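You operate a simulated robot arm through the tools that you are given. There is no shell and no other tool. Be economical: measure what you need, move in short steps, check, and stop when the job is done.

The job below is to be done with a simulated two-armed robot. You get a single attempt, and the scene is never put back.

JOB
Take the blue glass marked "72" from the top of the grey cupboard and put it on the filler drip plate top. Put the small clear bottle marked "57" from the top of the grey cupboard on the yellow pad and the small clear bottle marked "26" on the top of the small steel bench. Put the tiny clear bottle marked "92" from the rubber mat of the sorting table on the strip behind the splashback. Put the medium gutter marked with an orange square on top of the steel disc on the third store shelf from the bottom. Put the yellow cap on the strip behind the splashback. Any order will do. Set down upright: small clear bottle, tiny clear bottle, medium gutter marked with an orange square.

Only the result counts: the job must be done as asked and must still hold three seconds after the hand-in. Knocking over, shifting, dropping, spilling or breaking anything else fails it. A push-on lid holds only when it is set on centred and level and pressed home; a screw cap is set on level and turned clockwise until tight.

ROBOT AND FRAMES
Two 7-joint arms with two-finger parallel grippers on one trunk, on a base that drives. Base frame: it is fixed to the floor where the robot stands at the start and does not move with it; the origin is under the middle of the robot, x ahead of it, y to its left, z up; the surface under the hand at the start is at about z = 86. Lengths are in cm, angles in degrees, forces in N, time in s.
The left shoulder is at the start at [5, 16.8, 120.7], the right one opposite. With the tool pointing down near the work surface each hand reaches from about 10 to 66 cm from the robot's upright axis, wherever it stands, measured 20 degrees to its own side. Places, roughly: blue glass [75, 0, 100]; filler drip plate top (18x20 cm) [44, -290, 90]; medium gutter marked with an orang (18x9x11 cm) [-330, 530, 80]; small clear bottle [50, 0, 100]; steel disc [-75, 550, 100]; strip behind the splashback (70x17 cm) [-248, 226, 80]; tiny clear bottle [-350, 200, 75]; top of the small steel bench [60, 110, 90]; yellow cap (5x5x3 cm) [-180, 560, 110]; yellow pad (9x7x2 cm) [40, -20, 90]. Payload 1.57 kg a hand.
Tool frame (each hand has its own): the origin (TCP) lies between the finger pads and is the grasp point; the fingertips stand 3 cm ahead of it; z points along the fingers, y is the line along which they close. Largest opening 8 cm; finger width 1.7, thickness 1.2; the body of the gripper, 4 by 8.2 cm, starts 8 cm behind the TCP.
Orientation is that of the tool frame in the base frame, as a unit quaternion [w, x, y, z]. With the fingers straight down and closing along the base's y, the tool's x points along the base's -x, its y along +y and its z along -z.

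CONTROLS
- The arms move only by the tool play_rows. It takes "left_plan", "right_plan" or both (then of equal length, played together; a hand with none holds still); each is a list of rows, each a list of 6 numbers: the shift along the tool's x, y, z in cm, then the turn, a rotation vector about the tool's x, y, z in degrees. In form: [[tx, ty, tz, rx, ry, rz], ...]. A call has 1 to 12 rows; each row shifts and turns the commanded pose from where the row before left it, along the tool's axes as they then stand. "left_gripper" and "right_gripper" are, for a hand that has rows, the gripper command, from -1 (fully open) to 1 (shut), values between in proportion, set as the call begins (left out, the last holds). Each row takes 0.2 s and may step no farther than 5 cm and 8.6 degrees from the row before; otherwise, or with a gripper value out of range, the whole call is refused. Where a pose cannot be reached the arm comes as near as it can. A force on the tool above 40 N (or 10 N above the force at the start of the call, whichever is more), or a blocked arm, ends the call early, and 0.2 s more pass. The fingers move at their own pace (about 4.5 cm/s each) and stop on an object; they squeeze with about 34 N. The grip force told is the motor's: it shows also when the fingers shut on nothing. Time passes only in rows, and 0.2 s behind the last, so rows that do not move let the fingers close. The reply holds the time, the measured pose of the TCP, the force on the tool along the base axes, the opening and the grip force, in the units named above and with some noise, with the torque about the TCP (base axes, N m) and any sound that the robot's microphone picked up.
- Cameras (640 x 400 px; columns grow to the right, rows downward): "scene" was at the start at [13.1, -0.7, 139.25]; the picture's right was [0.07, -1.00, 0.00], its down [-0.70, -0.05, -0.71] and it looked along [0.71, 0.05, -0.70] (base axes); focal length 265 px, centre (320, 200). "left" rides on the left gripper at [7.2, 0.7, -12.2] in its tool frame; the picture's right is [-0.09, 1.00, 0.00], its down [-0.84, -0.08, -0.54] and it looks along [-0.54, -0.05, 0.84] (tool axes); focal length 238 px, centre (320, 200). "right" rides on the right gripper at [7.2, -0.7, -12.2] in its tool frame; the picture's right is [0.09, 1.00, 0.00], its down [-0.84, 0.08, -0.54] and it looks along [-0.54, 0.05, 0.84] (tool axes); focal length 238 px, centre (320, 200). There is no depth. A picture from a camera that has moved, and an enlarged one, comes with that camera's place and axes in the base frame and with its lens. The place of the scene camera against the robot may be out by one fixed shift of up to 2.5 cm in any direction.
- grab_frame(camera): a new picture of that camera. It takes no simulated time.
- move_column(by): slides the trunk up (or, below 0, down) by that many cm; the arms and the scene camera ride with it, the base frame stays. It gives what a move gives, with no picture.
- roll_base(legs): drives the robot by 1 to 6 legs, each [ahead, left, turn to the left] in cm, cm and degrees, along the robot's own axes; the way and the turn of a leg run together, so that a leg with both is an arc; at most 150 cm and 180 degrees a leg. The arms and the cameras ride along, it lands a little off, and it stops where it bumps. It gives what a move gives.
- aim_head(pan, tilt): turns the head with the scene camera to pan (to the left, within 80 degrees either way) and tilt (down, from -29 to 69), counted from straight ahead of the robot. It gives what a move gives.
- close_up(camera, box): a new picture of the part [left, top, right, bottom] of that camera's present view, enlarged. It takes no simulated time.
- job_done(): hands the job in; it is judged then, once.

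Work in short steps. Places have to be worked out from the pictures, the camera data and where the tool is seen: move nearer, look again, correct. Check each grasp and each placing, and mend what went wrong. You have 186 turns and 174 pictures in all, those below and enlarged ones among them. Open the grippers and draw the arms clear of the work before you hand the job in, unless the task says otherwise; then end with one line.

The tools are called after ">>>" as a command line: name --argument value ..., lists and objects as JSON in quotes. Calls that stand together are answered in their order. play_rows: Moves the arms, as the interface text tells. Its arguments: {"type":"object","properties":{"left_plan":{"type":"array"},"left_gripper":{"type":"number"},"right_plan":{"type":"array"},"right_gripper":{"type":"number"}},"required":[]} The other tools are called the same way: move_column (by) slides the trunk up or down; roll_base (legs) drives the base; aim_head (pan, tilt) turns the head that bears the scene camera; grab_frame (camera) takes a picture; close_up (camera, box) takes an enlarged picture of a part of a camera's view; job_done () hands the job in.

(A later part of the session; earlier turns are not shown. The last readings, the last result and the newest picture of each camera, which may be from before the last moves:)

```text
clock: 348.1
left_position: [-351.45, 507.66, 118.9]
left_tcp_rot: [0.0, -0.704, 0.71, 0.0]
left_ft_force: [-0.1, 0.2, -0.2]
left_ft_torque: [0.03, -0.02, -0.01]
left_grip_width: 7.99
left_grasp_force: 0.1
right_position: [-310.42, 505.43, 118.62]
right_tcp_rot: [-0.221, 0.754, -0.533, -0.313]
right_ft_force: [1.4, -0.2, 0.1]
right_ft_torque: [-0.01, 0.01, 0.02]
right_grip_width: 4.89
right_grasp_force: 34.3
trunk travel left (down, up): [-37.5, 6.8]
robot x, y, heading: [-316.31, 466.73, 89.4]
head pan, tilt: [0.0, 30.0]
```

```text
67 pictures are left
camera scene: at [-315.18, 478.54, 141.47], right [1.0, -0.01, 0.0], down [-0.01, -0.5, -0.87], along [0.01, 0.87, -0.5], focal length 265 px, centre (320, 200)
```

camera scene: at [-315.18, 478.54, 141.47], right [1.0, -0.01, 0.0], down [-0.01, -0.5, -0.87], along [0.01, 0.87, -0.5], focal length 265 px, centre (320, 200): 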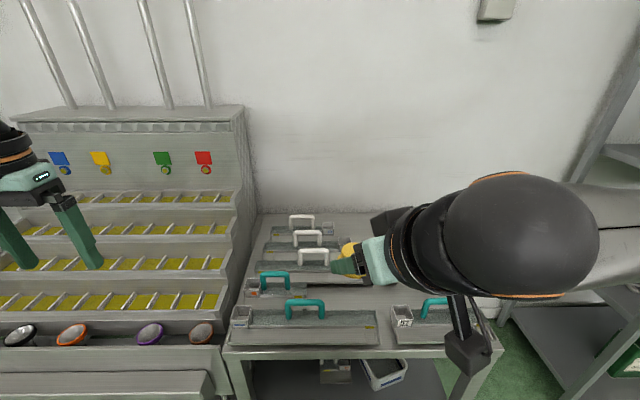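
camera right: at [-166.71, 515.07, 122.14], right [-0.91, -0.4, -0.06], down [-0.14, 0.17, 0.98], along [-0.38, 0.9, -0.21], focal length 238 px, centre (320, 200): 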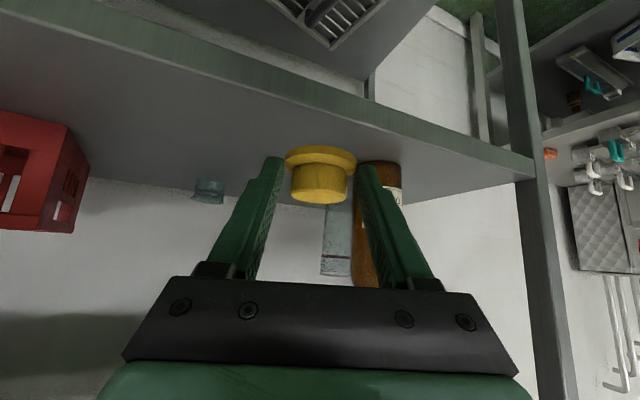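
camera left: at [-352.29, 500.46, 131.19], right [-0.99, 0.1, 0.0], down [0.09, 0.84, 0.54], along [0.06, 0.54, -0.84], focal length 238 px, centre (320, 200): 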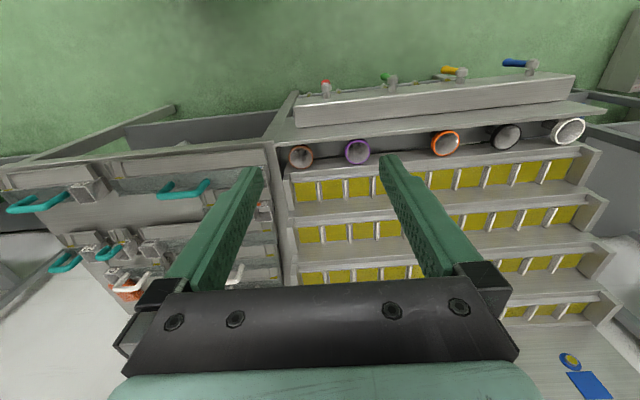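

Wrong side; I bring the left hand back over the gutter bench and pull the right hand aside.

>>> play_rows --left_plan '[[0, -4, 0, 0, 0, 0], [0, -4, 0, 0, 0, 0], [0, -4, 0, 0, 0, 0], [0, -4, 0, 0, 0, 0], [0, -4, 0, 0, 0, 0], [0, 0, 0, 0, 0, 0]]' --right_plan '[[2.5, -3, -2.5, 0, 0, 0], [2.5, -3, -2.5, 0, 0, 0], [2.5, -3, -2.5, 0, 0, 0], [2.5, -3, -2.5, 0, 0, 0], [0, 0, 0, 0, 0, 0], [0, 0, 0, 0, 0, 0]]'

>>> grab_frame --camera "left"

>>> close_up --camera "scene" --box '[210, 190, 450, 370]'

```text
clock: 349.4
left_position: [-331.37, 507.21, 118.78]
left_tcp_rot: [0.0, -0.703, 0.711, 0.0]
left_ft_force: [0.7, -0.6, 0.1]
left_ft_torque: [0.0, 0.02, -0.01]
left_grip_width: 7.99
left_grasp_force: 0.0
right_position: [-294.5, 499.27, 122.39]
right_tcp_rot: [-0.221, 0.755, -0.534, -0.311]
right_ft_force: [0.6, 0.4, -0.6]
right_ft_torque: [0.02, 0.0, 0.02]
right_grip_width: 4.83
right_grasp_force: 34.4
right hand out of reach, approached as far as the arm can: row 2, 3, 4
trunk travel left (down, up): [-37.5, 6.8]
robot x, y, heading: [-316.54, 466.61, 89.5]
head pan, tilt: [0.0, 30.0]
```

```text
66 pictures are left
camera left: at [-332.12, 500.19, 131.03], right [-0.99, 0.1, 0.0], down [0.09, 0.84, 0.54], along [0.06, 0.54, -0.84], focal length 238 px, centre (320, 200)
```

left: 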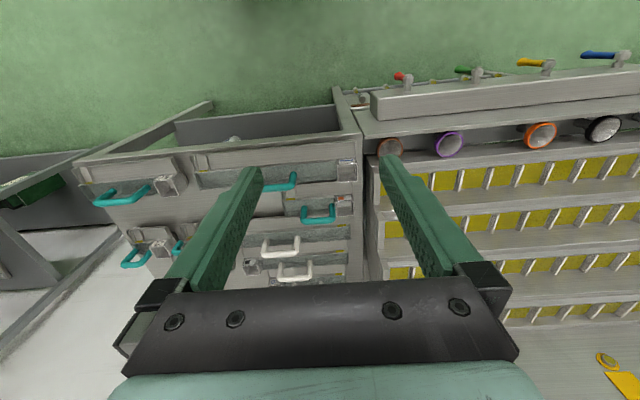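

```text
2.22 times, centred on (330, 280) of scene
camera zoom: at [-315.22, 478.5, 141.47], right [1.0, -0.01, 0.0], down [-0.01, -0.5, -0.87], along [0.01, 0.87, -0.5], focal length 588 px, centre (298, 22)
```

zoom: 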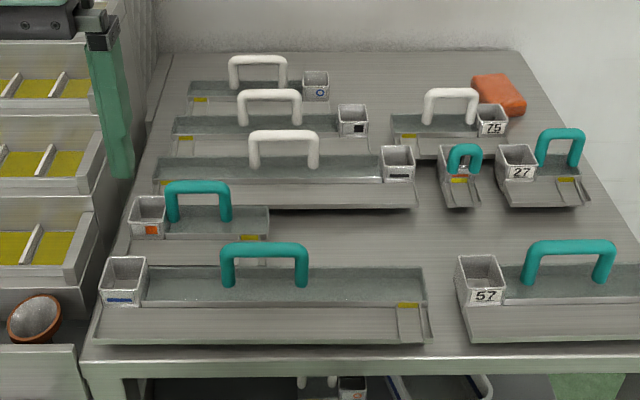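

Before choosing the grasp I want to see what the steel disc looks like (it seemed to have a knob). I look to the right toward the rack.

>>> aim_head --pan -62 --tilt 5

>>> grab_frame --camera "scene"

```text
clock: 350.8
left_position: [-331.27, 507.27, 118.79]
left_tcp_rot: [0.0, -0.703, 0.711, 0.0]
left_ft_force: [-0.8, 0.6, -0.5]
left_ft_torque: [-0.01, 0.03, 0.01]
left_grip_width: 8.03
left_grasp_force: 0.0
right_position: [-294.39, 499.34, 122.24]
right_tcp_rot: [-0.22, 0.755, -0.533, -0.312]
right_ft_force: [0.5, 0.0, -0.4]
right_ft_torque: [-0.01, 0.02, 0.01]
right_grip_width: 4.87
right_grasp_force: 34.1
trunk travel left (down, up): [-37.5, 6.8]
robot x, y, heading: [-316.58, 466.64, 89.7]
head pan, tilt: [-62.0, 5.0]
```

```text
64 pictures are left
camera scene: at [-307.14, 473.72, 145.51], right [0.46, -0.89, 0.0], down [-0.08, -0.04, -1.0], along [0.88, 0.46, -0.09], focal length 265 px, centre (320, 200)
```

scene: 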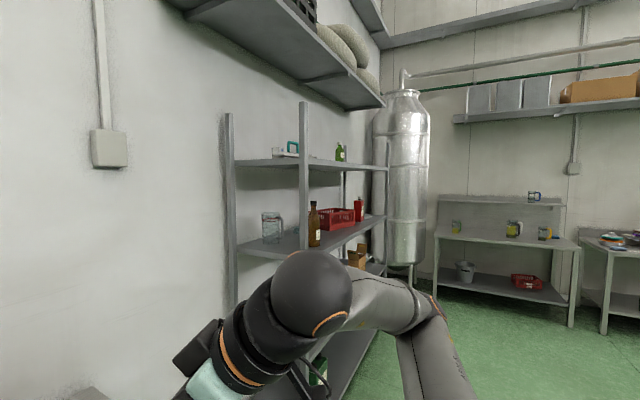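

The disc isn't visible from here. I'll grip the gutter's handle bar with the left hand rolled 90° and tilted forward, so it can go into the shelf level. First I roll the hand.

>>> play_rows --left_plan '[[0, 0, 0, 0, 0, -8.2], [0, 0, 0, 0, 0, -8.2], [0, 0, 0, 0, 0, -8.2], [0, 0, 0, 0, 0, -8.2], [0, 0, 0, 0, 0, -8.2], [0, 0, 0, 0, 0, -8.2], [0, 0, 0, 0, 0, -8.2], [0, 0, 0, 0, 0, -8.2], [0, 0, 0, 0, 0, -8.2], [0, 0, 0, 0, 0, -8.2], [0, 0, 0, 0, 0, -8.2], [0, 0, 0, 0, 0, 0]]'

>>> play_rows --left_plan '[[0, 0, 0, 8, 0, 0], [0, 0, 0, 8, 0, 0], [0, 0, 0, 8, 0, 0], [0, 0, 0, 8, 0, 0], [0, 0, 0, 8, 0, 0], [0, 0, 0, 8, 0, 0], [0, 0, 0, 0, 0, 0]]'

>>> aim_head --pan 5 --tilt 40

>>> grab_frame --camera "left"

>>> grab_frame --camera "scene"

```text
clock: 353.4
left_position: [-331.44, 507.37, 118.66]
left_tcp_rot: [0.0, 1.0, -0.003, 0.0]
left_ft_force: [0.2, -1.0, 0.3]
left_ft_torque: [0.06, 0.02, 0.0]
left_grip_width: 7.99
left_grasp_force: 0.0
right_position: [-294.55, 499.46, 122.24]
right_tcp_rot: [-0.22, 0.754, -0.534, -0.312]
right_ft_force: [0.0, 0.2, -1.4]
right_ft_torque: [-0.05, 0.0, 0.0]
right_grip_width: 4.86
right_grasp_force: 33.6
trunk travel left (down, up): [-37.5, 6.8]
robot x, y, heading: [-316.47, 466.75, 89.5]
head pan, tilt: [-62.0, 5.0]
```

```text
clock: 355.0
left_position: [-331.61, 507.3, 118.71]
left_tcp_rot: [-0.407, 0.913, -0.004, 0.001]
left_ft_force: [-0.5, -0.5, 0.0]
left_ft_torque: [0.0, -0.03, 0.0]
left_grip_width: 7.99
left_grasp_force: 0.2
right_position: [-294.54, 499.23, 122.27]
right_tcp_rot: [-0.219, 0.755, -0.533, -0.312]
right_ft_force: [-0.2, 0.2, -0.5]
right_ft_torque: [-0.02, 0.04, 0.0]
right_grip_width: 4.86
right_grasp_force: 33.7
trunk travel left (down, up): [-37.5, 6.8]
robot x, y, heading: [-316.47, 466.81, 89.4]
head pan, tilt: [-62.0, 5.0]
```

```text
clock: 356.4
left_position: [-331.6, 507.41, 118.65]
left_tcp_rot: [-0.407, 0.914, -0.003, 0.001]
left_ft_force: [0.2, 0.1, 0.8]
left_ft_torque: [0.01, 0.01, 0.02]
left_grip_width: 8.03
left_grasp_force: 0.2
right_position: [-294.51, 499.3, 122.23]
right_tcp_rot: [-0.22, 0.754, -0.534, -0.312]
right_ft_force: [0.3, 0.3, -0.5]
right_ft_torque: [-0.04, 0.01, 0.02]
right_grip_width: 4.88
right_grasp_force: 33.9
trunk travel left (down, up): [-37.5, 6.8]
robot x, y, heading: [-315.96, 466.55, 89.4]
head pan, tilt: [5.0, 40.0]
```

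```text
63 pictures are left
camera left: at [-324.4, 497.91, 126.51], right [-0.1, -0.67, -0.74], down [-0.84, -0.35, 0.42], along [-0.53, 0.66, -0.53], focal length 238 px, centre (320, 200)
```

left: 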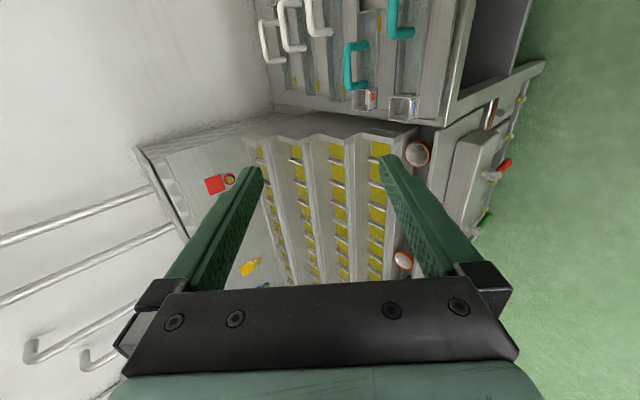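

```text
62 pictures are left
camera scene: at [-315.93, 477.98, 139.93], right [1.0, 0.08, 0.0], down [0.05, -0.64, -0.77], along [-0.06, 0.76, -0.64], focal length 265 px, centre (320, 200)
```

scene: 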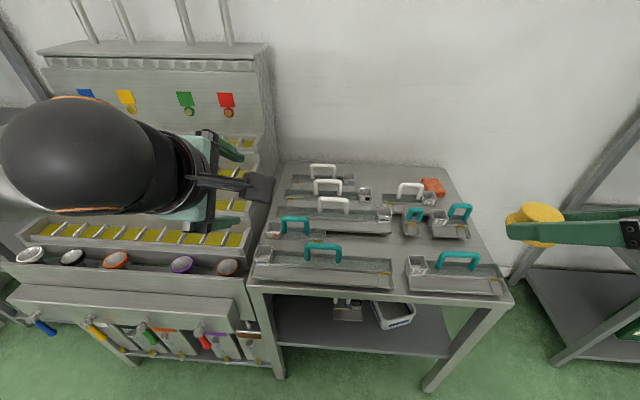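

Handle bar of the orange-square gutter ≈(-327.6, 533.4, 87.4). I move to a point about 20 cm short along the tilted finger direction and look.

>>> play_rows --left_plan '[[0.8, 1.24, 4.08, 0, 0, 0], [0.8, 1.24, 4.08, 0, 0, 0], [0.8, 1.24, 4.08, 0, 0, 0], [0.8, 1.24, 4.08, 0, 0, 0], [0.8, 1.24, 4.08, 0, 0, 0], [0, 0, 0, 0, 0, 0]]' --left_gripper -0.25

>>> grab_frame --camera "left"

>>> close_up --camera "scene" --box '[210, 150, 410, 300]'

```text
clock: 357.8
left_position: [-327.58, 518.63, 100.66]
left_tcp_rot: [-0.407, 0.914, -0.003, 0.002]
left_ft_force: [0.0, -0.2, -0.2]
left_ft_torque: [-0.03, 0.0, 0.0]
left_grip_width: 5.01
left_grasp_force: 0.1
right_position: [-294.49, 499.37, 122.19]
right_tcp_rot: [-0.22, 0.754, -0.534, -0.312]
right_ft_force: [-0.4, 0.0, -0.4]
right_ft_torque: [0.02, 0.0, 0.0]
right_grip_width: 4.85
right_grasp_force: 34.2
trunk travel left (down, up): [-37.5, 6.8]
robot x, y, heading: [-316.15, 466.64, 89.3]
head pan, tilt: [5.0, 40.0]
```

```text
61 pictures are left
camera left: at [-320.38, 509.14, 108.52], right [-0.1, -0.67, -0.74], down [-0.84, -0.35, 0.42], along [-0.54, 0.66, -0.52], focal length 238 px, centre (320, 200)
```

left: 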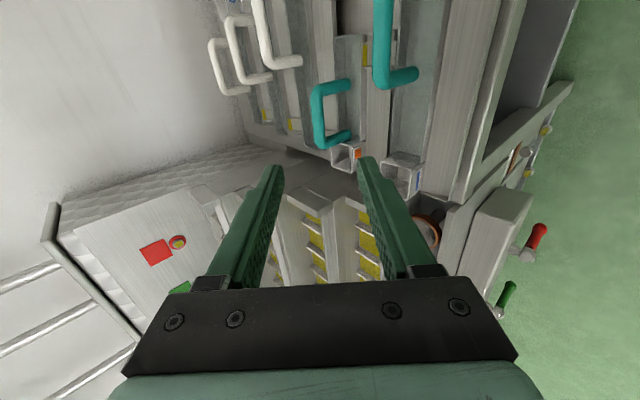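

```text
2.67 times, centred on (310, 225) of scene
camera zoom: at [-315.95, 477.97, 139.93], right [1.0, 0.08, 0.0], down [0.05, -0.64, -0.77], along [-0.06, 0.76, -0.64], focal length 706 px, centre (347, 133)
```

zoom: 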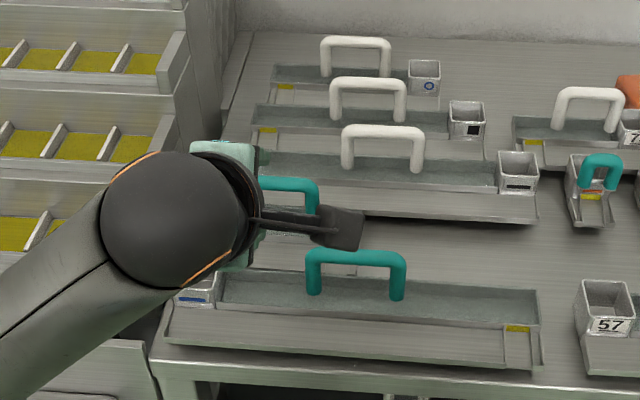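

Lateral alignment is within half a centimetre. I advance 13 cm along the fingers and check again.

>>> play_rows --left_plan '[[0, -0.4, 3.3, 0, 0, 0], [0, 0, 3.3, 0, 0, 0], [0, 0, 3.2, 0, 0, 0], [0, 0, 3.2, 0, 0, 0], [0, 0, 0, 0, 0, 0]]'

>>> grab_frame --camera "left"

>>> close_up --camera "scene" --box '[240, 170, 400, 290]'

```text
clock: 358.9
left_position: [-327.41, 528.35, 91.92]
left_tcp_rot: [-0.407, 0.913, -0.003, 0.002]
left_ft_force: [0.0, -0.1, -0.2]
left_ft_torque: [-0.01, -0.01, -0.01]
left_grip_width: 5.01
left_grasp_force: 0.1
right_position: [-294.51, 499.33, 122.27]
right_tcp_rot: [-0.22, 0.755, -0.533, -0.312]
right_ft_force: [0.3, 0.5, -0.2]
right_ft_torque: [-0.06, 0.03, 0.04]
right_grip_width: 4.85
right_grasp_force: 34.0
trunk travel left (down, up): [-37.5, 6.8]
robot x, y, heading: [-316.22, 466.89, 89.4]
head pan, tilt: [5.0, 40.0]
```

```text
59 pictures are left
camera left: at [-320.33, 518.91, 99.65], right [-0.1, -0.67, -0.74], down [-0.84, -0.34, 0.42], along [-0.54, 0.66, -0.53], focal length 238 px, centre (320, 200)
```

left: 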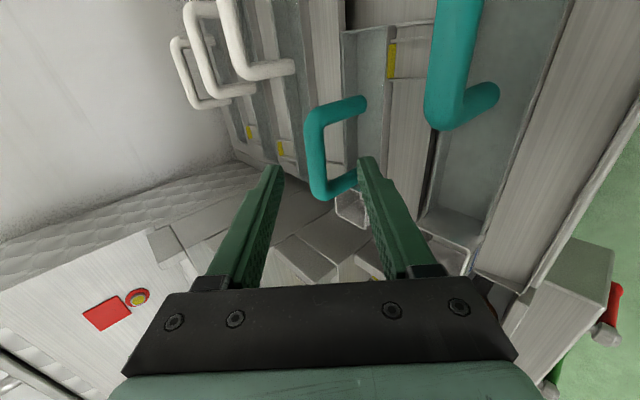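

```text
3.33 times, centred on (320, 230) of scene
camera zoom: at [-315.95, 477.96, 139.93], right [1.0, 0.08, 0.0], down [0.05, -0.64, -0.77], along [-0.06, 0.76, -0.64], focal length 883 px, centre (320, 100)
```

zoom: 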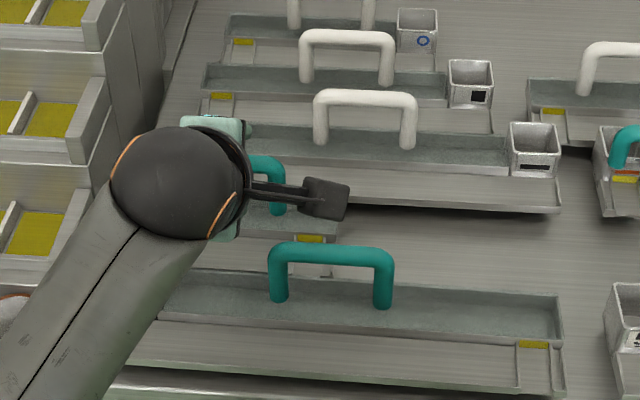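

Bar at about (-328.1, 533.9, 87.6). I correct slightly and advance the last 6.6 cm.

>>> play_rows --left_plan '[[-0.5, -0.5, 2, 0, 0, 0], [0, 0, 2, 0, 0, 0], [0, 0, 1.5, 0, 0, 0], [0, 0, 1.1, 0, 0, 0], [0, 0, 0, 0, 0, 0]]'

>>> grab_frame --camera "left"

```text
clock: 360.1
left_position: [-328.7, 533.53, 87.74]
left_tcp_rot: [-0.406, 0.914, -0.002, -0.006]
left_ft_force: [0.1, -0.7, 0.2]
left_ft_torque: [-0.01, 0.01, -0.03]
left_grip_width: 5.01
left_grasp_force: 0.1
right_position: [-294.44, 499.32, 122.28]
right_tcp_rot: [-0.22, 0.755, -0.534, -0.312]
right_ft_force: [0.6, 0.1, -0.6]
right_ft_torque: [-0.02, 0.01, 0.03]
right_grip_width: 4.87
right_grasp_force: 34.1
trunk travel left (down, up): [-37.5, 6.8]
robot x, y, heading: [-316.58, 466.55, 89.4]
head pan, tilt: [5.0, 40.0]
```

```text
57 pictures are left
camera left: at [-321.42, 524.14, 95.42], right [-0.1, -0.67, -0.74], down [-0.83, -0.35, 0.43], along [-0.55, 0.66, -0.52], focal length 238 px, centre (320, 200)
```

left: 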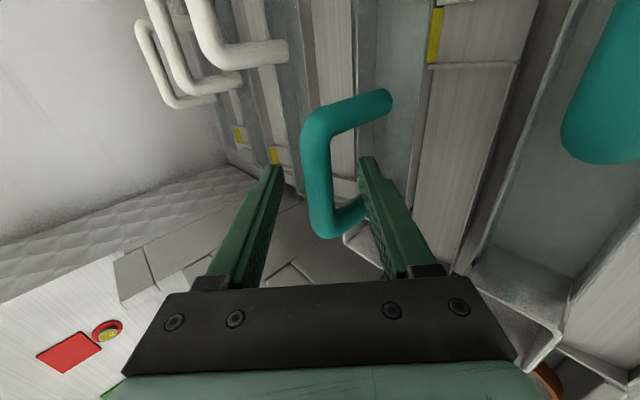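

The bar passes between the fingers. I shift 1 cm toward the bar's middle and close.

>>> play_rows --left_plan '[[1.0, 0, 0.2, 0, 0, 0], [0, 0, 0, 0, 0, 0]]'

>>> play_rows --left_plan '[[0, 0, 0, 0, 0, 0], [0, 0, 0, 0, 0, 0], [0, 0, 0, 0, 0, 0], [0, 0, 0, 0, 0, 0], [0, 0, 0, 0, 0, 0]]' --left_gripper 1

>>> grab_frame --camera "left"

```text
clock: 360.9
left_position: [-329.74, 534.02, 87.55]
left_tcp_rot: [-0.408, 0.913, 0.002, -0.021]
left_ft_force: [-0.3, 0.6, 0.0]
left_ft_torque: [0.02, -0.02, 0.02]
left_grip_width: 5.02
left_grasp_force: 0.0
right_position: [-294.51, 499.29, 122.28]
right_tcp_rot: [-0.22, 0.755, -0.534, -0.312]
right_ft_force: [1.0, 0.3, -0.3]
right_ft_torque: [-0.02, -0.05, -0.01]
right_grip_width: 4.86
right_grasp_force: 34.1
trunk travel left (down, up): [-37.5, 6.8]
robot x, y, heading: [-316.17, 466.81, 89.4]
head pan, tilt: [5.0, 40.0]
stopped in row 2 (left hand): the arm was blocked; the commanded pose is now the measured one
```

```text
clock: 362.1
left_position: [-329.78, 534.0, 87.41]
left_tcp_rot: [-0.407, 0.913, 0.002, -0.02]
left_ft_force: [-0.7, 1.0, 0.1]
left_ft_torque: [-0.01, -0.12, -0.01]
left_grip_width: 1.54
left_grasp_force: 30.6
right_position: [-294.52, 499.49, 122.23]
right_tcp_rot: [-0.22, 0.754, -0.535, -0.311]
right_ft_force: [-0.1, 0.1, 0.0]
right_ft_torque: [-0.03, 0.01, 0.01]
right_grip_width: 4.86
right_grasp_force: 34.0
trunk travel left (down, up): [-37.5, 6.8]
robot x, y, heading: [-316.4, 466.56, 89.3]
head pan, tilt: [5.0, 40.0]
```

```text
56 pictures are left
camera left: at [-322.04, 524.7, 94.89], right [-0.11, -0.67, -0.74], down [-0.81, -0.37, 0.45], along [-0.57, 0.65, -0.5], focal length 238 px, centre (320, 200)
```

left: 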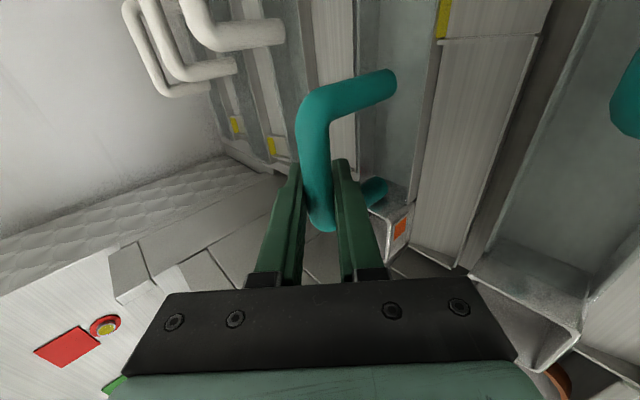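

The bar is gripped (1.54 cm) but off-centre, and the arm reported being blocked. I look at what the left arm is touching.

>>> aim_head --pan 30 --tilt 40

>>> grab_frame --camera "scene"

```text
clock: 363.0
left_position: [-329.67, 533.92, 87.42]
left_tcp_rot: [-0.407, 0.913, 0.002, -0.02]
left_ft_force: [-1.3, 0.8, 0.9]
left_ft_torque: [0.03, -0.12, 0.01]
left_grip_width: 1.53
left_grasp_force: 31.5
right_position: [-294.6, 499.31, 122.33]
right_tcp_rot: [-0.22, 0.754, -0.534, -0.312]
right_ft_force: [0.2, -0.9, -0.8]
right_ft_torque: [-0.02, 0.02, -0.01]
right_grip_width: 4.86
right_grasp_force: 33.7
trunk travel left (down, up): [-37.5, 6.8]
robot x, y, heading: [-316.42, 466.3, 89.4]
head pan, tilt: [30.0, 40.0]
```

```text
55 pictures are left
camera scene: at [-319.47, 476.92, 139.93], right [0.87, 0.49, 0.0], down [0.31, -0.56, -0.77], along [-0.37, 0.67, -0.64], focal length 265 px, centre (320, 200)
```

scene: 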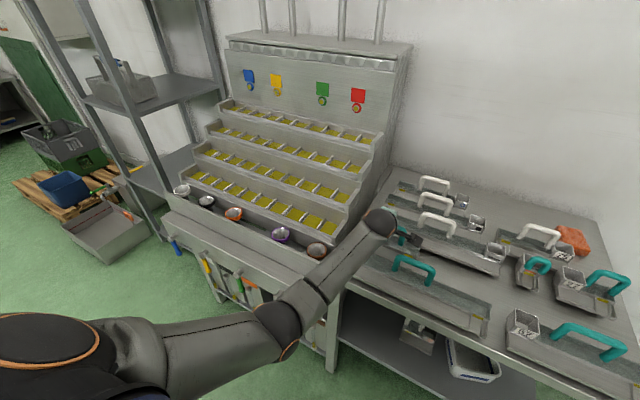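

The forearm is low near the bench corner. I lift the gutter with the trunk column (pure vertical, no arm motion).

>>> move_column --by 2

>>> grab_frame --camera "left"

>>> grab_frame --camera "scene"

```text
clock: 363.7
left_position: [-329.69, 533.9, 89.36]
left_tcp_rot: [-0.406, 0.914, 0.002, -0.021]
left_ft_force: [-0.1, -0.1, -2.6]
left_ft_torque: [0.05, 0.07, 0.0]
left_grip_width: 1.51
left_grasp_force: 31.4
right_position: [-294.48, 499.42, 124.3]
right_tcp_rot: [-0.22, 0.755, -0.534, -0.311]
right_ft_force: [0.0, 0.4, 0.0]
right_ft_torque: [-0.02, 0.03, 0.02]
right_grip_width: 4.87
right_grasp_force: 34.0
trunk travel left (down, up): [-39.5, 4.8]
robot x, y, heading: [-316.63, 466.88, 89.3]
head pan, tilt: [30.0, 40.0]
```

```text
54 pictures are left
camera left: at [-322.04, 524.71, 96.81], right [-0.11, -0.67, -0.74], down [-0.81, -0.37, 0.45], along [-0.57, 0.65, -0.5], focal length 238 px, centre (320, 200)
```

left: 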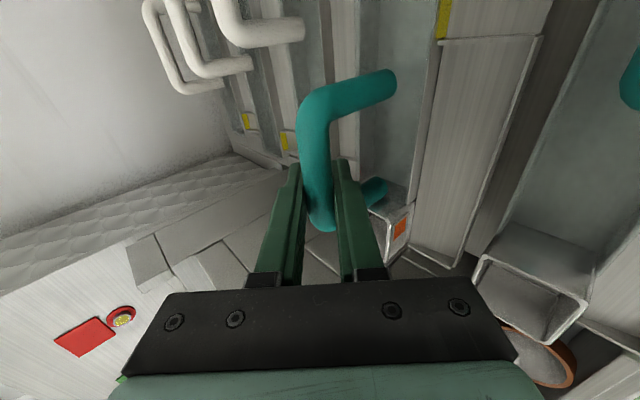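

```text
53 pictures are left
camera scene: at [-319.46, 476.97, 141.93], right [0.87, 0.49, 0.0], down [0.32, -0.56, -0.77], along [-0.38, 0.67, -0.64], focal length 265 px, centre (320, 200)
```

scene: 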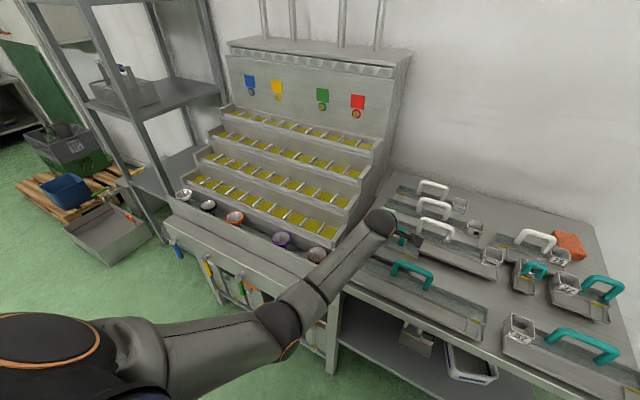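

The gutter hangs steadily (2.6 N). I raise the column fully, then lift further with the arm.

>>> move_column --by 4.7

>>> play_rows --left_plan '[[0, -2.23, -2.0, 0, 0, 0], [0, -2.6, -2.34, 0, 0, 0], [0, -2.6, -2.34, 0, 0, 0], [0, -2.6, -2.34, 0, 0, 0], [0, -2.6, -2.34, 0, 0, 0], [0, 0, 0, 0, 0, 0]]'

>>> grab_frame --camera "scene"

>>> grab_frame --camera "left"

```text
clock: 364.6
left_position: [-329.74, 533.94, 94.05]
left_tcp_rot: [-0.407, 0.913, 0.001, -0.022]
left_ft_force: [-0.5, 0.0, -3.3]
left_ft_torque: [0.04, 0.03, -0.02]
left_grip_width: 1.5
left_grasp_force: 31.3
right_position: [-294.5, 499.35, 129.0]
right_tcp_rot: [-0.22, 0.754, -0.534, -0.312]
right_ft_force: [0.7, 0.1, -1.3]
right_ft_torque: [0.0, -0.02, 0.01]
right_grip_width: 4.87
right_grasp_force: 34.2
trunk travel left (down, up): [-44.2, 0.1]
robot x, y, heading: [-315.86, 466.87, 89.3]
head pan, tilt: [30.0, 40.0]
```

```text
clock: 366.0
left_position: [-328.84, 533.43, 110.91]
left_tcp_rot: [-0.406, 0.914, 0.001, -0.02]
left_ft_force: [0.2, -0.1, -2.5]
left_ft_torque: [0.05, 0.03, -0.04]
left_grip_width: 1.51
left_grasp_force: 31.4
right_position: [-294.53, 499.36, 129.02]
right_tcp_rot: [-0.22, 0.754, -0.534, -0.312]
right_ft_force: [0.3, -0.3, -0.1]
right_ft_torque: [-0.02, -0.02, 0.02]
right_grip_width: 4.89
right_grasp_force: 34.0
trunk travel left (down, up): [-44.2, 0.1]
robot x, y, heading: [-316.06, 466.77, 89.2]
head pan, tilt: [30.0, 40.0]
```

```text
52 pictures are left
camera scene: at [-319.47, 476.96, 146.62], right [0.87, 0.49, 0.0], down [0.32, -0.56, -0.77], along [-0.38, 0.67, -0.64], focal length 265 px, centre (320, 200)
```

scene: 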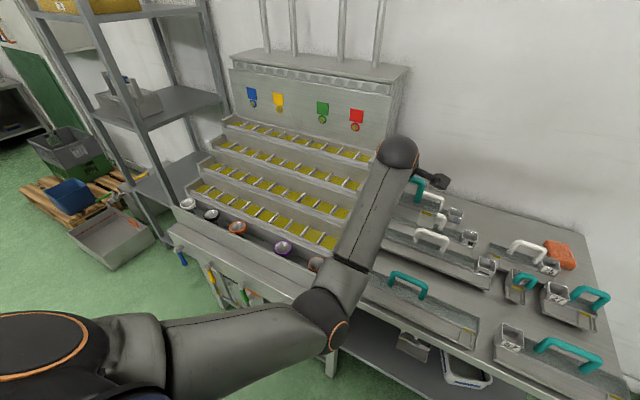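

```text
51 pictures are left
camera left: at [-321.25, 524.32, 118.46], right [-0.11, -0.67, -0.74], down [-0.81, -0.37, 0.45], along [-0.57, 0.65, -0.51], focal length 238 px, centre (320, 200)
```

left: 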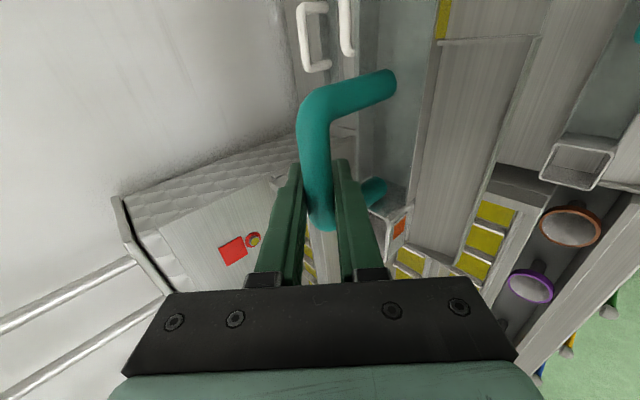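

Gutter held level. I back away from the bench and slide right toward the disc end of the rack.

>>> roll_base --legs '[[-48, 0, 0], [0, -110, 0], [0, -100, 1]]'

>>> aim_head --pan -5 --tilt 20

>>> grab_frame --camera "scene"

```text
clock: 386.9
left_position: [-122.87, 483.12, 111.11]
left_tcp_rot: [-0.408, 0.913, 0.006, -0.022]
left_ft_force: [-0.4, 0.3, -4.0]
left_ft_torque: [0.03, 0.05, 0.0]
left_grip_width: 1.49
left_grasp_force: 31.4
right_position: [-87.97, 449.17, 128.94]
right_tcp_rot: [-0.218, 0.758, -0.529, -0.314]
right_ft_force: [0.0, -0.5, -0.4]
right_ft_torque: [-0.03, 0.01, -0.02]
right_grip_width: 4.81
right_grasp_force: 34.2
trunk travel left (down, up): [-44.2, 0.1]
robot x, y, heading: [-109.45, 416.18, 90.2]
head pan, tilt: [30.0, 40.0]
```

```text
clock: 387.9
left_position: [-122.96, 483.1, 110.97]
left_tcp_rot: [-0.407, 0.913, 0.007, -0.022]
left_ft_force: [0.3, -0.2, -2.8]
left_ft_torque: [0.06, 0.03, -0.02]
left_grip_width: 1.55
left_grasp_force: 30.6
right_position: [-88.09, 449.11, 128.97]
right_tcp_rot: [-0.219, 0.757, -0.53, -0.313]
right_ft_force: [-0.3, 0.2, 0.1]
right_ft_torque: [-0.01, -0.02, 0.0]
right_grip_width: 4.78
right_grasp_force: 34.1
trunk travel left (down, up): [-44.2, 0.1]
robot x, y, heading: [-109.35, 416.39, 90.1]
head pan, tilt: [-5.0, 20.0]
```

```text
50 pictures are left
camera scene: at [-107.74, 428.42, 149.76], right [1.0, -0.09, 0.0], down [-0.03, -0.34, -0.94], along [0.08, 0.94, -0.34], focal length 265 px, centre (320, 200)
```

scene: 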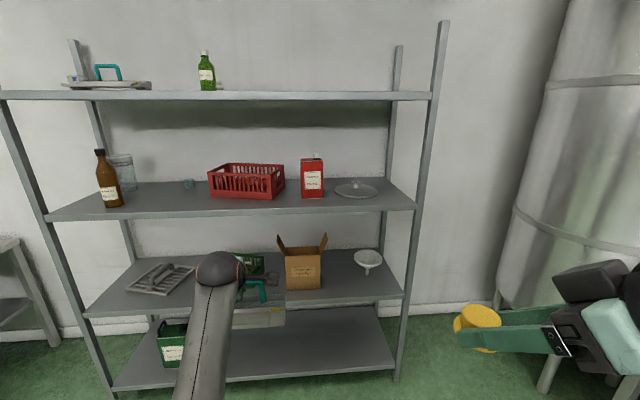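

>>> close_up --camera "scene" --box '[290, 140, 420, 230]'

>>> close_up --camera "scene" --box '[180, 230, 320, 340]'

```text
4.44 times, centred on (355, 185) of scene
camera zoom: at [-107.74, 428.42, 149.76], right [1.0, -0.09, 0.0], down [-0.03, -0.34, -0.94], along [0.08, 0.94, -0.34], focal length 1177 px, centre (164, 267)
```

zoom: 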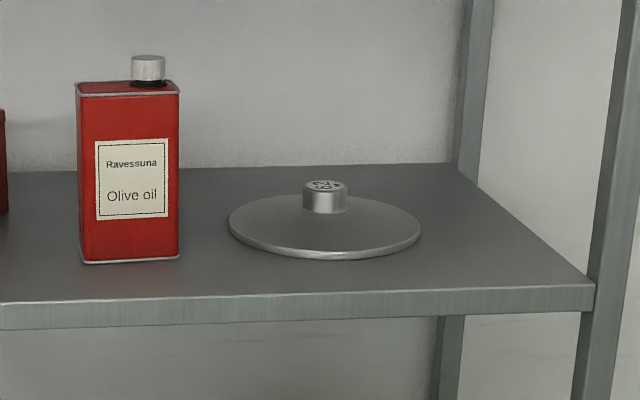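

```text
3.64 times, centred on (250, 285) of scene
camera zoom: at [-107.74, 428.42, 149.76], right [1.0, -0.09, 0.0], down [-0.03, -0.34, -0.94], along [0.08, 0.94, -0.34], focal length 963 px, centre (574, -109)
```

zoom: 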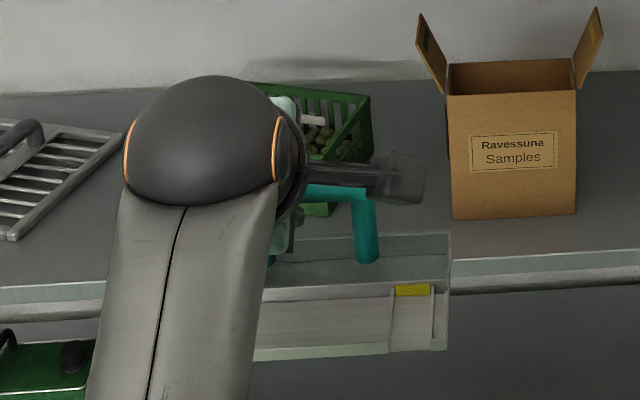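

The disc (radius ≈10, centre ≈(-80.5, 547)) carries a small weight toward its rear; there is ~14 cm of free disc in front of it for the 9 cm gutter. I view the held gutter from the side with the right hand camera.

>>> close_up --camera "right" --box '[320, 60, 520, 220]'

```text
2.50 times, centred on (420, 140) of right
camera zoom: at [-82.71, 436.62, 132.44], right [-0.91, -0.4, -0.06], down [-0.14, 0.17, 0.97], along [-0.38, 0.9, -0.21], focal length 596 px, centre (70, 350)
```

zoom: 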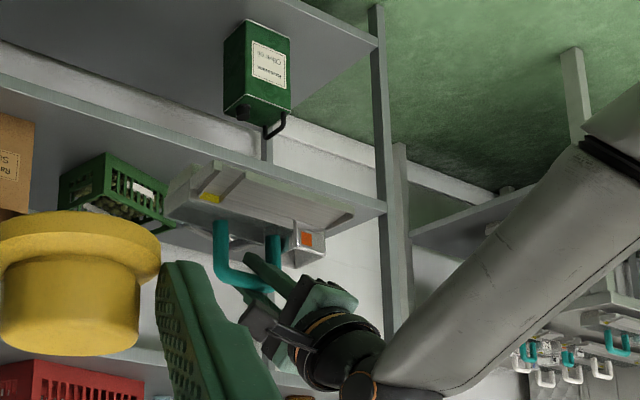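

I enlarge the gutter more to find how it extends relative to the handle.

>>> close_up --camera "right" --box '[370, 115, 460, 187]'

```text
5.56 times, centred on (415, 151) of right
camera zoom: at [-82.71, 436.62, 132.44], right [-0.91, -0.4, -0.06], down [-0.14, 0.17, 0.97], along [-0.38, 0.9, -0.21], focal length 1324 px, centre (-208, 472)
```

zoom: 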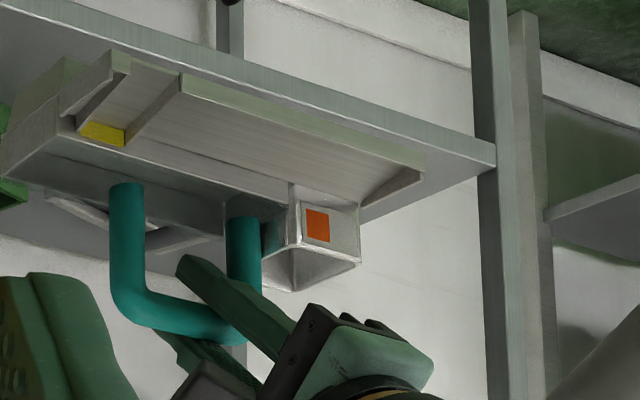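

Gutter: ~7 cm in front of the bar, ~2 cm behind it, bottom 8.5–11 cm below the TCP. Target for the bar: (-81, 545.8). I raise the gutter to z≈125 and drive to the disc.

>>> play_rows --left_plan '[[0, -2.6, -2.34, 0, 0, 0], [0, -2.6, -2.34, 0, 0, 0], [0, -2.6, -2.34, 0, 0, 0], [0, -2.6, -2.34, 0, 0, 0], [0, 0, 0, 0, 0, 0]]'

>>> roll_base --legs '[[0, -41, 0], [45, 0, 0]]'

>>> grab_frame --camera "scene"

>>> grab_frame --camera "left"

```text
clock: 389.1
left_position: [-122.37, 482.84, 124.82]
left_tcp_rot: [-0.407, 0.913, 0.007, -0.022]
left_ft_force: [0.0, 0.0, -3.0]
left_ft_torque: [0.05, 0.04, -0.02]
left_grip_width: 1.55
left_grasp_force: 30.6
right_position: [-88.07, 449.23, 128.91]
right_tcp_rot: [-0.218, 0.758, -0.529, -0.313]
right_ft_force: [0.2, 0.4, -0.4]
right_ft_torque: [-0.03, 0.03, -0.02]
right_grip_width: 4.8
right_grasp_force: 34.6
trunk travel left (down, up): [-44.2, 0.1]
robot x, y, heading: [-109.6, 416.2, 89.9]
head pan, tilt: [-5.0, 20.0]
```

```text
clock: 395.7
left_position: [-83.16, 528.71, 124.91]
left_tcp_rot: [-0.407, 0.913, 0.017, -0.027]
left_ft_force: [0.1, 0.1, -3.0]
left_ft_torque: [0.05, 0.02, 0.01]
left_grip_width: 1.55
left_grasp_force: 30.9
right_position: [-48.15, 495.8, 128.92]
right_tcp_rot: [-0.216, 0.763, -0.522, -0.315]
right_ft_force: [-0.4, -1.0, -0.3]
right_ft_torque: [-0.04, 0.01, 0.03]
right_grip_width: 4.78
right_grasp_force: 34.9
trunk travel left (down, up): [-44.2, 0.1]
robot x, y, heading: [-68.78, 462.42, 91.2]
head pan, tilt: [-5.0, 20.0]
```

```text
45 pictures are left
camera scene: at [-67.42, 474.59, 149.76], right [1.0, -0.06, 0.0], down [-0.02, -0.34, -0.94], along [0.06, 0.94, -0.34], focal length 265 px, centre (320, 200)
```

scene: 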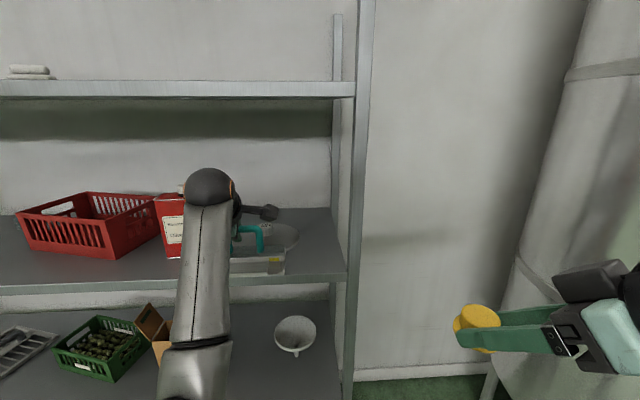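

```text
44 pictures are left
camera left: at [-75.24, 519.7, 132.38], right [-0.08, -0.67, -0.74], down [-0.8, -0.39, 0.45], along [-0.59, 0.63, -0.51], focal length 238 px, centre (320, 200)
```

left: 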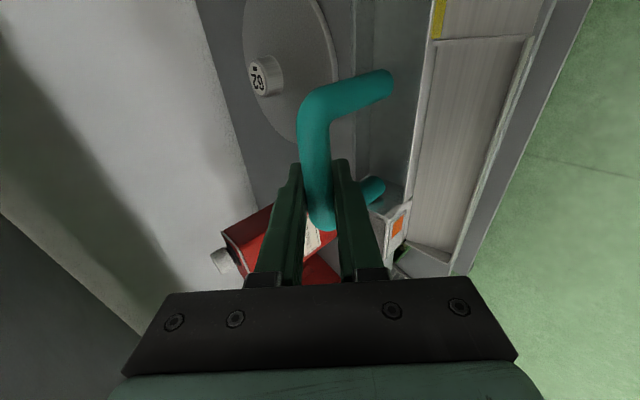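

The weight sits at about the disc's centre (≈552), so ~9 cm of disc is free in front of it. I drive 13 cm forward and check again.

>>> roll_base --legs '[[13, 0, -1]]'

>>> grab_frame --camera "left"

>>> grab_frame --camera "scene"

```text
clock: 396.9
left_position: [-82.06, 541.82, 124.83]
left_tcp_rot: [-0.406, 0.914, 0.009, -0.024]
left_ft_force: [-0.5, 0.8, -3.1]
left_ft_torque: [0.05, 0.05, 0.01]
left_grip_width: 1.54
left_grasp_force: 30.9
right_position: [-47.75, 508.33, 128.83]
right_tcp_rot: [-0.218, 0.759, -0.528, -0.314]
right_ft_force: [0.0, -0.3, -0.3]
right_ft_torque: [0.0, -0.01, 0.01]
right_grip_width: 4.76
right_grasp_force: 34.2
trunk travel left (down, up): [-44.2, 0.1]
robot x, y, heading: [-69.07, 475.46, 90.3]
head pan, tilt: [-5.0, 20.0]
```

```text
43 pictures are left
camera left: at [-74.4, 532.69, 132.36], right [-0.1, -0.67, -0.74], down [-0.81, -0.38, 0.45], along [-0.58, 0.64, -0.51], focal length 238 px, centre (320, 200)
```

left: 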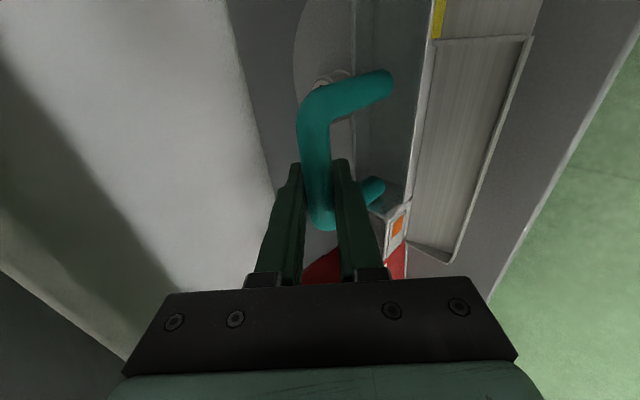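

```text
42 pictures are left
camera scene: at [-67.36, 487.48, 149.76], right [1.0, -0.08, 0.0], down [-0.03, -0.34, -0.94], along [0.08, 0.94, -0.34], focal length 265 px, centre (320, 200)
```

scene: 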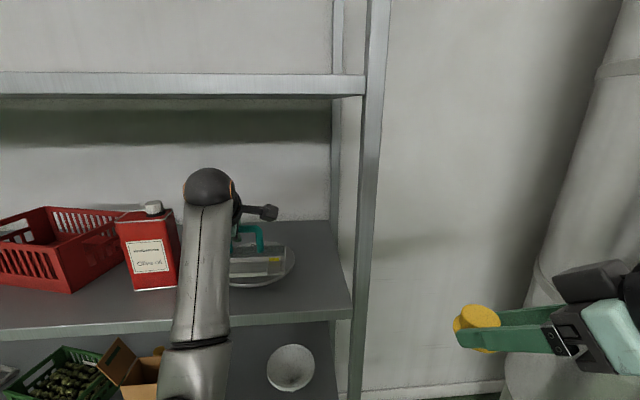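

Disc centre ≈(-80, 550.5), front edge ≈540; weight front ≈548.8. I move the gutter forward 3.2 cm and right 1 cm, then lower toward the disc.

>>> play_rows --left_plan '[[0.5, -1.07, 1.19, 0, 0, 0], [0.5, -1.07, 1.19, 0, 0, 0], [0, 0, 0, 0, 0, 0]]'

>>> close_up --camera "scene" --box '[180, 200, 340, 320]'

>>> close_up --camera "left" --box '[250, 0, 450, 150]'

```text
clock: 397.7
left_position: [-81.25, 544.93, 124.79]
left_tcp_rot: [-0.408, 0.913, 0.009, -0.022]
left_ft_force: [-0.1, -0.1, -2.9]
left_ft_torque: [0.01, 0.0, -0.02]
left_grip_width: 1.49
left_grasp_force: 31.1
right_position: [-47.79, 508.21, 129.02]
right_tcp_rot: [-0.218, 0.759, -0.528, -0.313]
right_ft_force: [0.3, 0.3, -1.1]
right_ft_torque: [-0.04, 0.01, 0.0]
right_grip_width: 4.77
right_grasp_force: 34.0
trunk travel left (down, up): [-44.2, 0.1]
robot x, y, heading: [-69.08, 475.07, 90.1]
head pan, tilt: [-5.0, 20.0]
```

```text
3.33 times, centred on (260, 260) of scene
camera zoom: at [-67.36, 487.35, 149.77], right [1.0, -0.08, 0.0], down [-0.03, -0.34, -0.94], along [0.08, 0.94, -0.34], focal length 883 px, centre (520, 0)
```

zoom: 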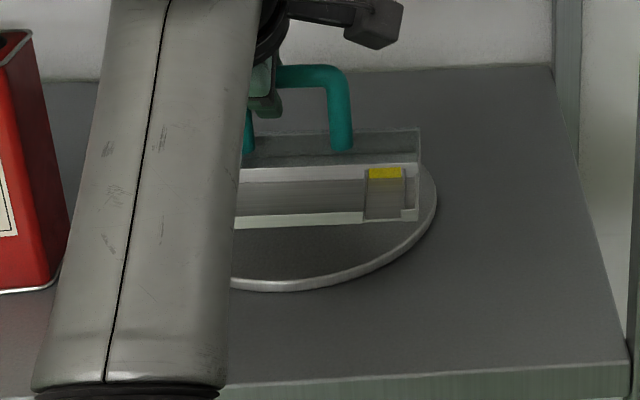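

```text
2.67 times, centred on (350, 75) of left
camera zoom: at [-73.45, 535.83, 132.34], right [-0.09, -0.67, -0.74], down [-0.81, -0.38, 0.45], along [-0.58, 0.64, -0.51], focal length 636 px, centre (240, 533)
```

zoom: 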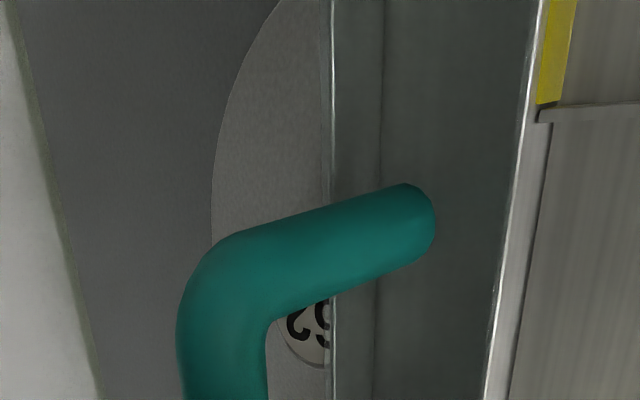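

The weight front is ≈549.6, gutter rear ≈547–548. I back it by 0.8 cm for margin and lower 1 cm at a time in small steps.

>>> play_rows --left_plan '[[0.3, 0.54, -0.6, 0, 0, 0], [0, 0.37, 0.33, 0, 0, 0], [0, 0.37, 0.33, 0, 0, 0], [0, 0, 0, 0, 0, 0]]'

>>> play_rows --left_plan '[[0, 0.3, 0.27, 0, 0, 0], [0, 0.3, 0.27, 0, 0, 0], [0, 0, 0, 0, 0, 0]]'

>>> close_up --camera "scene" --box '[180, 200, 340, 320]'

```text
clock: 398.7
left_position: [-81.08, 544.23, 123.72]
left_tcp_rot: [-0.407, 0.913, 0.008, -0.023]
left_ft_force: [0.1, -0.4, -2.7]
left_ft_torque: [0.07, 0.03, 0.01]
left_grip_width: 1.53
left_grasp_force: 31.3
right_position: [-47.7, 508.22, 128.9]
right_tcp_rot: [-0.218, 0.758, -0.528, -0.314]
right_ft_force: [0.0, 0.2, -0.5]
right_ft_torque: [-0.03, 0.05, 0.03]
right_grip_width: 4.77
right_grasp_force: 34.3
trunk travel left (down, up): [-44.2, 0.1]
robot x, y, heading: [-68.93, 475.14, 90.2]
head pan, tilt: [-5.0, 20.0]
```

```text
clock: 399.5
left_position: [-80.97, 544.12, 123.08]
left_tcp_rot: [-0.407, 0.913, 0.009, -0.024]
left_ft_force: [0.8, 0.4, -2.7]
left_ft_torque: [0.04, 0.01, -0.01]
left_grip_width: 1.54
left_grasp_force: 30.9
right_position: [-47.78, 508.32, 128.95]
right_tcp_rot: [-0.218, 0.758, -0.528, -0.314]
right_ft_force: [-1.1, -0.1, -0.7]
right_ft_torque: [-0.01, -0.02, -0.01]
right_grip_width: 4.76
right_grasp_force: 34.1
trunk travel left (down, up): [-44.2, 0.1]
robot x, y, heading: [-68.82, 474.99, 90.3]
head pan, tilt: [-5.0, 20.0]
```

```text
3.33 times, centred on (260, 260) of scene
camera zoom: at [-67.36, 487.37, 149.77], right [1.0, -0.08, 0.0], down [-0.03, -0.34, -0.94], along [0.08, 0.94, -0.34], focal length 883 px, centre (520, 0)
```

zoom: 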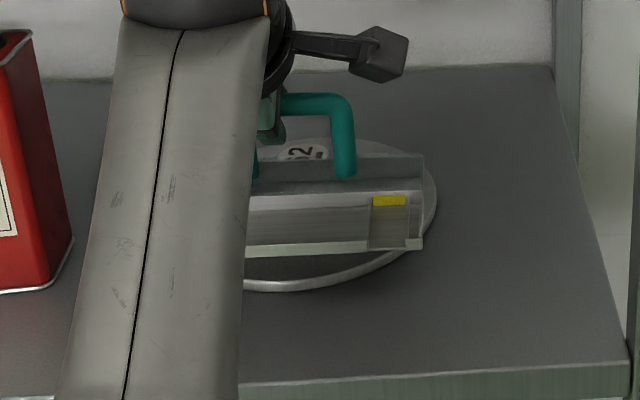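

The weight is visible clear behind the gutter. I continue lowering in small steps.

>>> play_rows --left_plan '[[0, 0.3, 0.27, 0, 0, 0], [0, 0.3, 0.27, 0, 0, 0], [0, 0, 0, 0, 0, 0]]'

>>> play_rows --left_plan '[[0, 0.26, 0.23, 0, 0, 0], [0, 0.22, 0.2, 0, 0, 0], [0, 0, 0, 0, 0, 0]]'

>>> close_up --camera "scene" --box '[180, 200, 340, 320]'

```text
clock: 400.3
left_position: [-81.01, 544.08, 122.35]
left_tcp_rot: [-0.408, 0.913, 0.009, -0.022]
left_ft_force: [0.3, 0.0, -2.7]
left_ft_torque: [0.06, 0.02, -0.01]
left_grip_width: 1.55
left_grasp_force: 31.0
right_position: [-47.72, 508.23, 129.02]
right_tcp_rot: [-0.218, 0.759, -0.527, -0.314]
right_ft_force: [0.2, -0.7, 0.0]
right_ft_torque: [-0.01, -0.03, -0.01]
right_grip_width: 4.79
right_grasp_force: 34.2
trunk travel left (down, up): [-44.2, 0.1]
robot x, y, heading: [-69.36, 475.28, 90.8]
head pan, tilt: [-5.0, 20.0]
```

```text
clock: 401.1
left_position: [-81.06, 544.21, 121.56]
left_tcp_rot: [-0.406, 0.914, 0.009, -0.022]
left_ft_force: [-0.1, 0.3, -3.2]
left_ft_torque: [0.01, 0.03, -0.02]
left_grip_width: 1.52
left_grasp_force: 31.5
right_position: [-47.86, 508.25, 128.97]
right_tcp_rot: [-0.217, 0.759, -0.528, -0.314]
right_ft_force: [0.3, -1.0, -0.2]
right_ft_torque: [-0.04, -0.02, 0.0]
right_grip_width: 4.76
right_grasp_force: 33.6
trunk travel left (down, up): [-44.2, 0.1]
robot x, y, heading: [-68.93, 475.27, 90.6]
head pan, tilt: [-5.0, 20.0]
```

```text
3.33 times, centred on (260, 260) of scene
camera zoom: at [-67.36, 487.37, 149.77], right [1.0, -0.08, 0.0], down [-0.03, -0.34, -0.94], along [0.08, 0.94, -0.34], focal length 883 px, centre (520, 0)
```

zoom: 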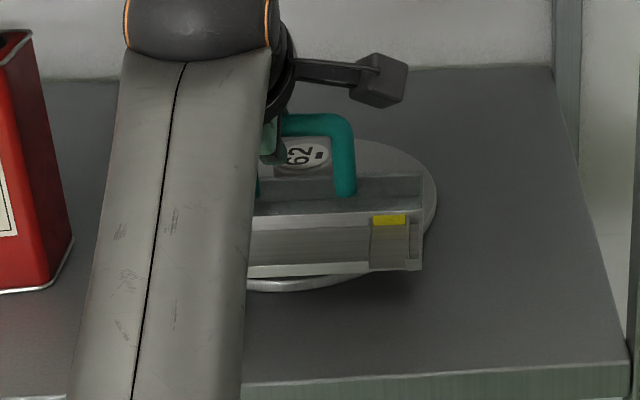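

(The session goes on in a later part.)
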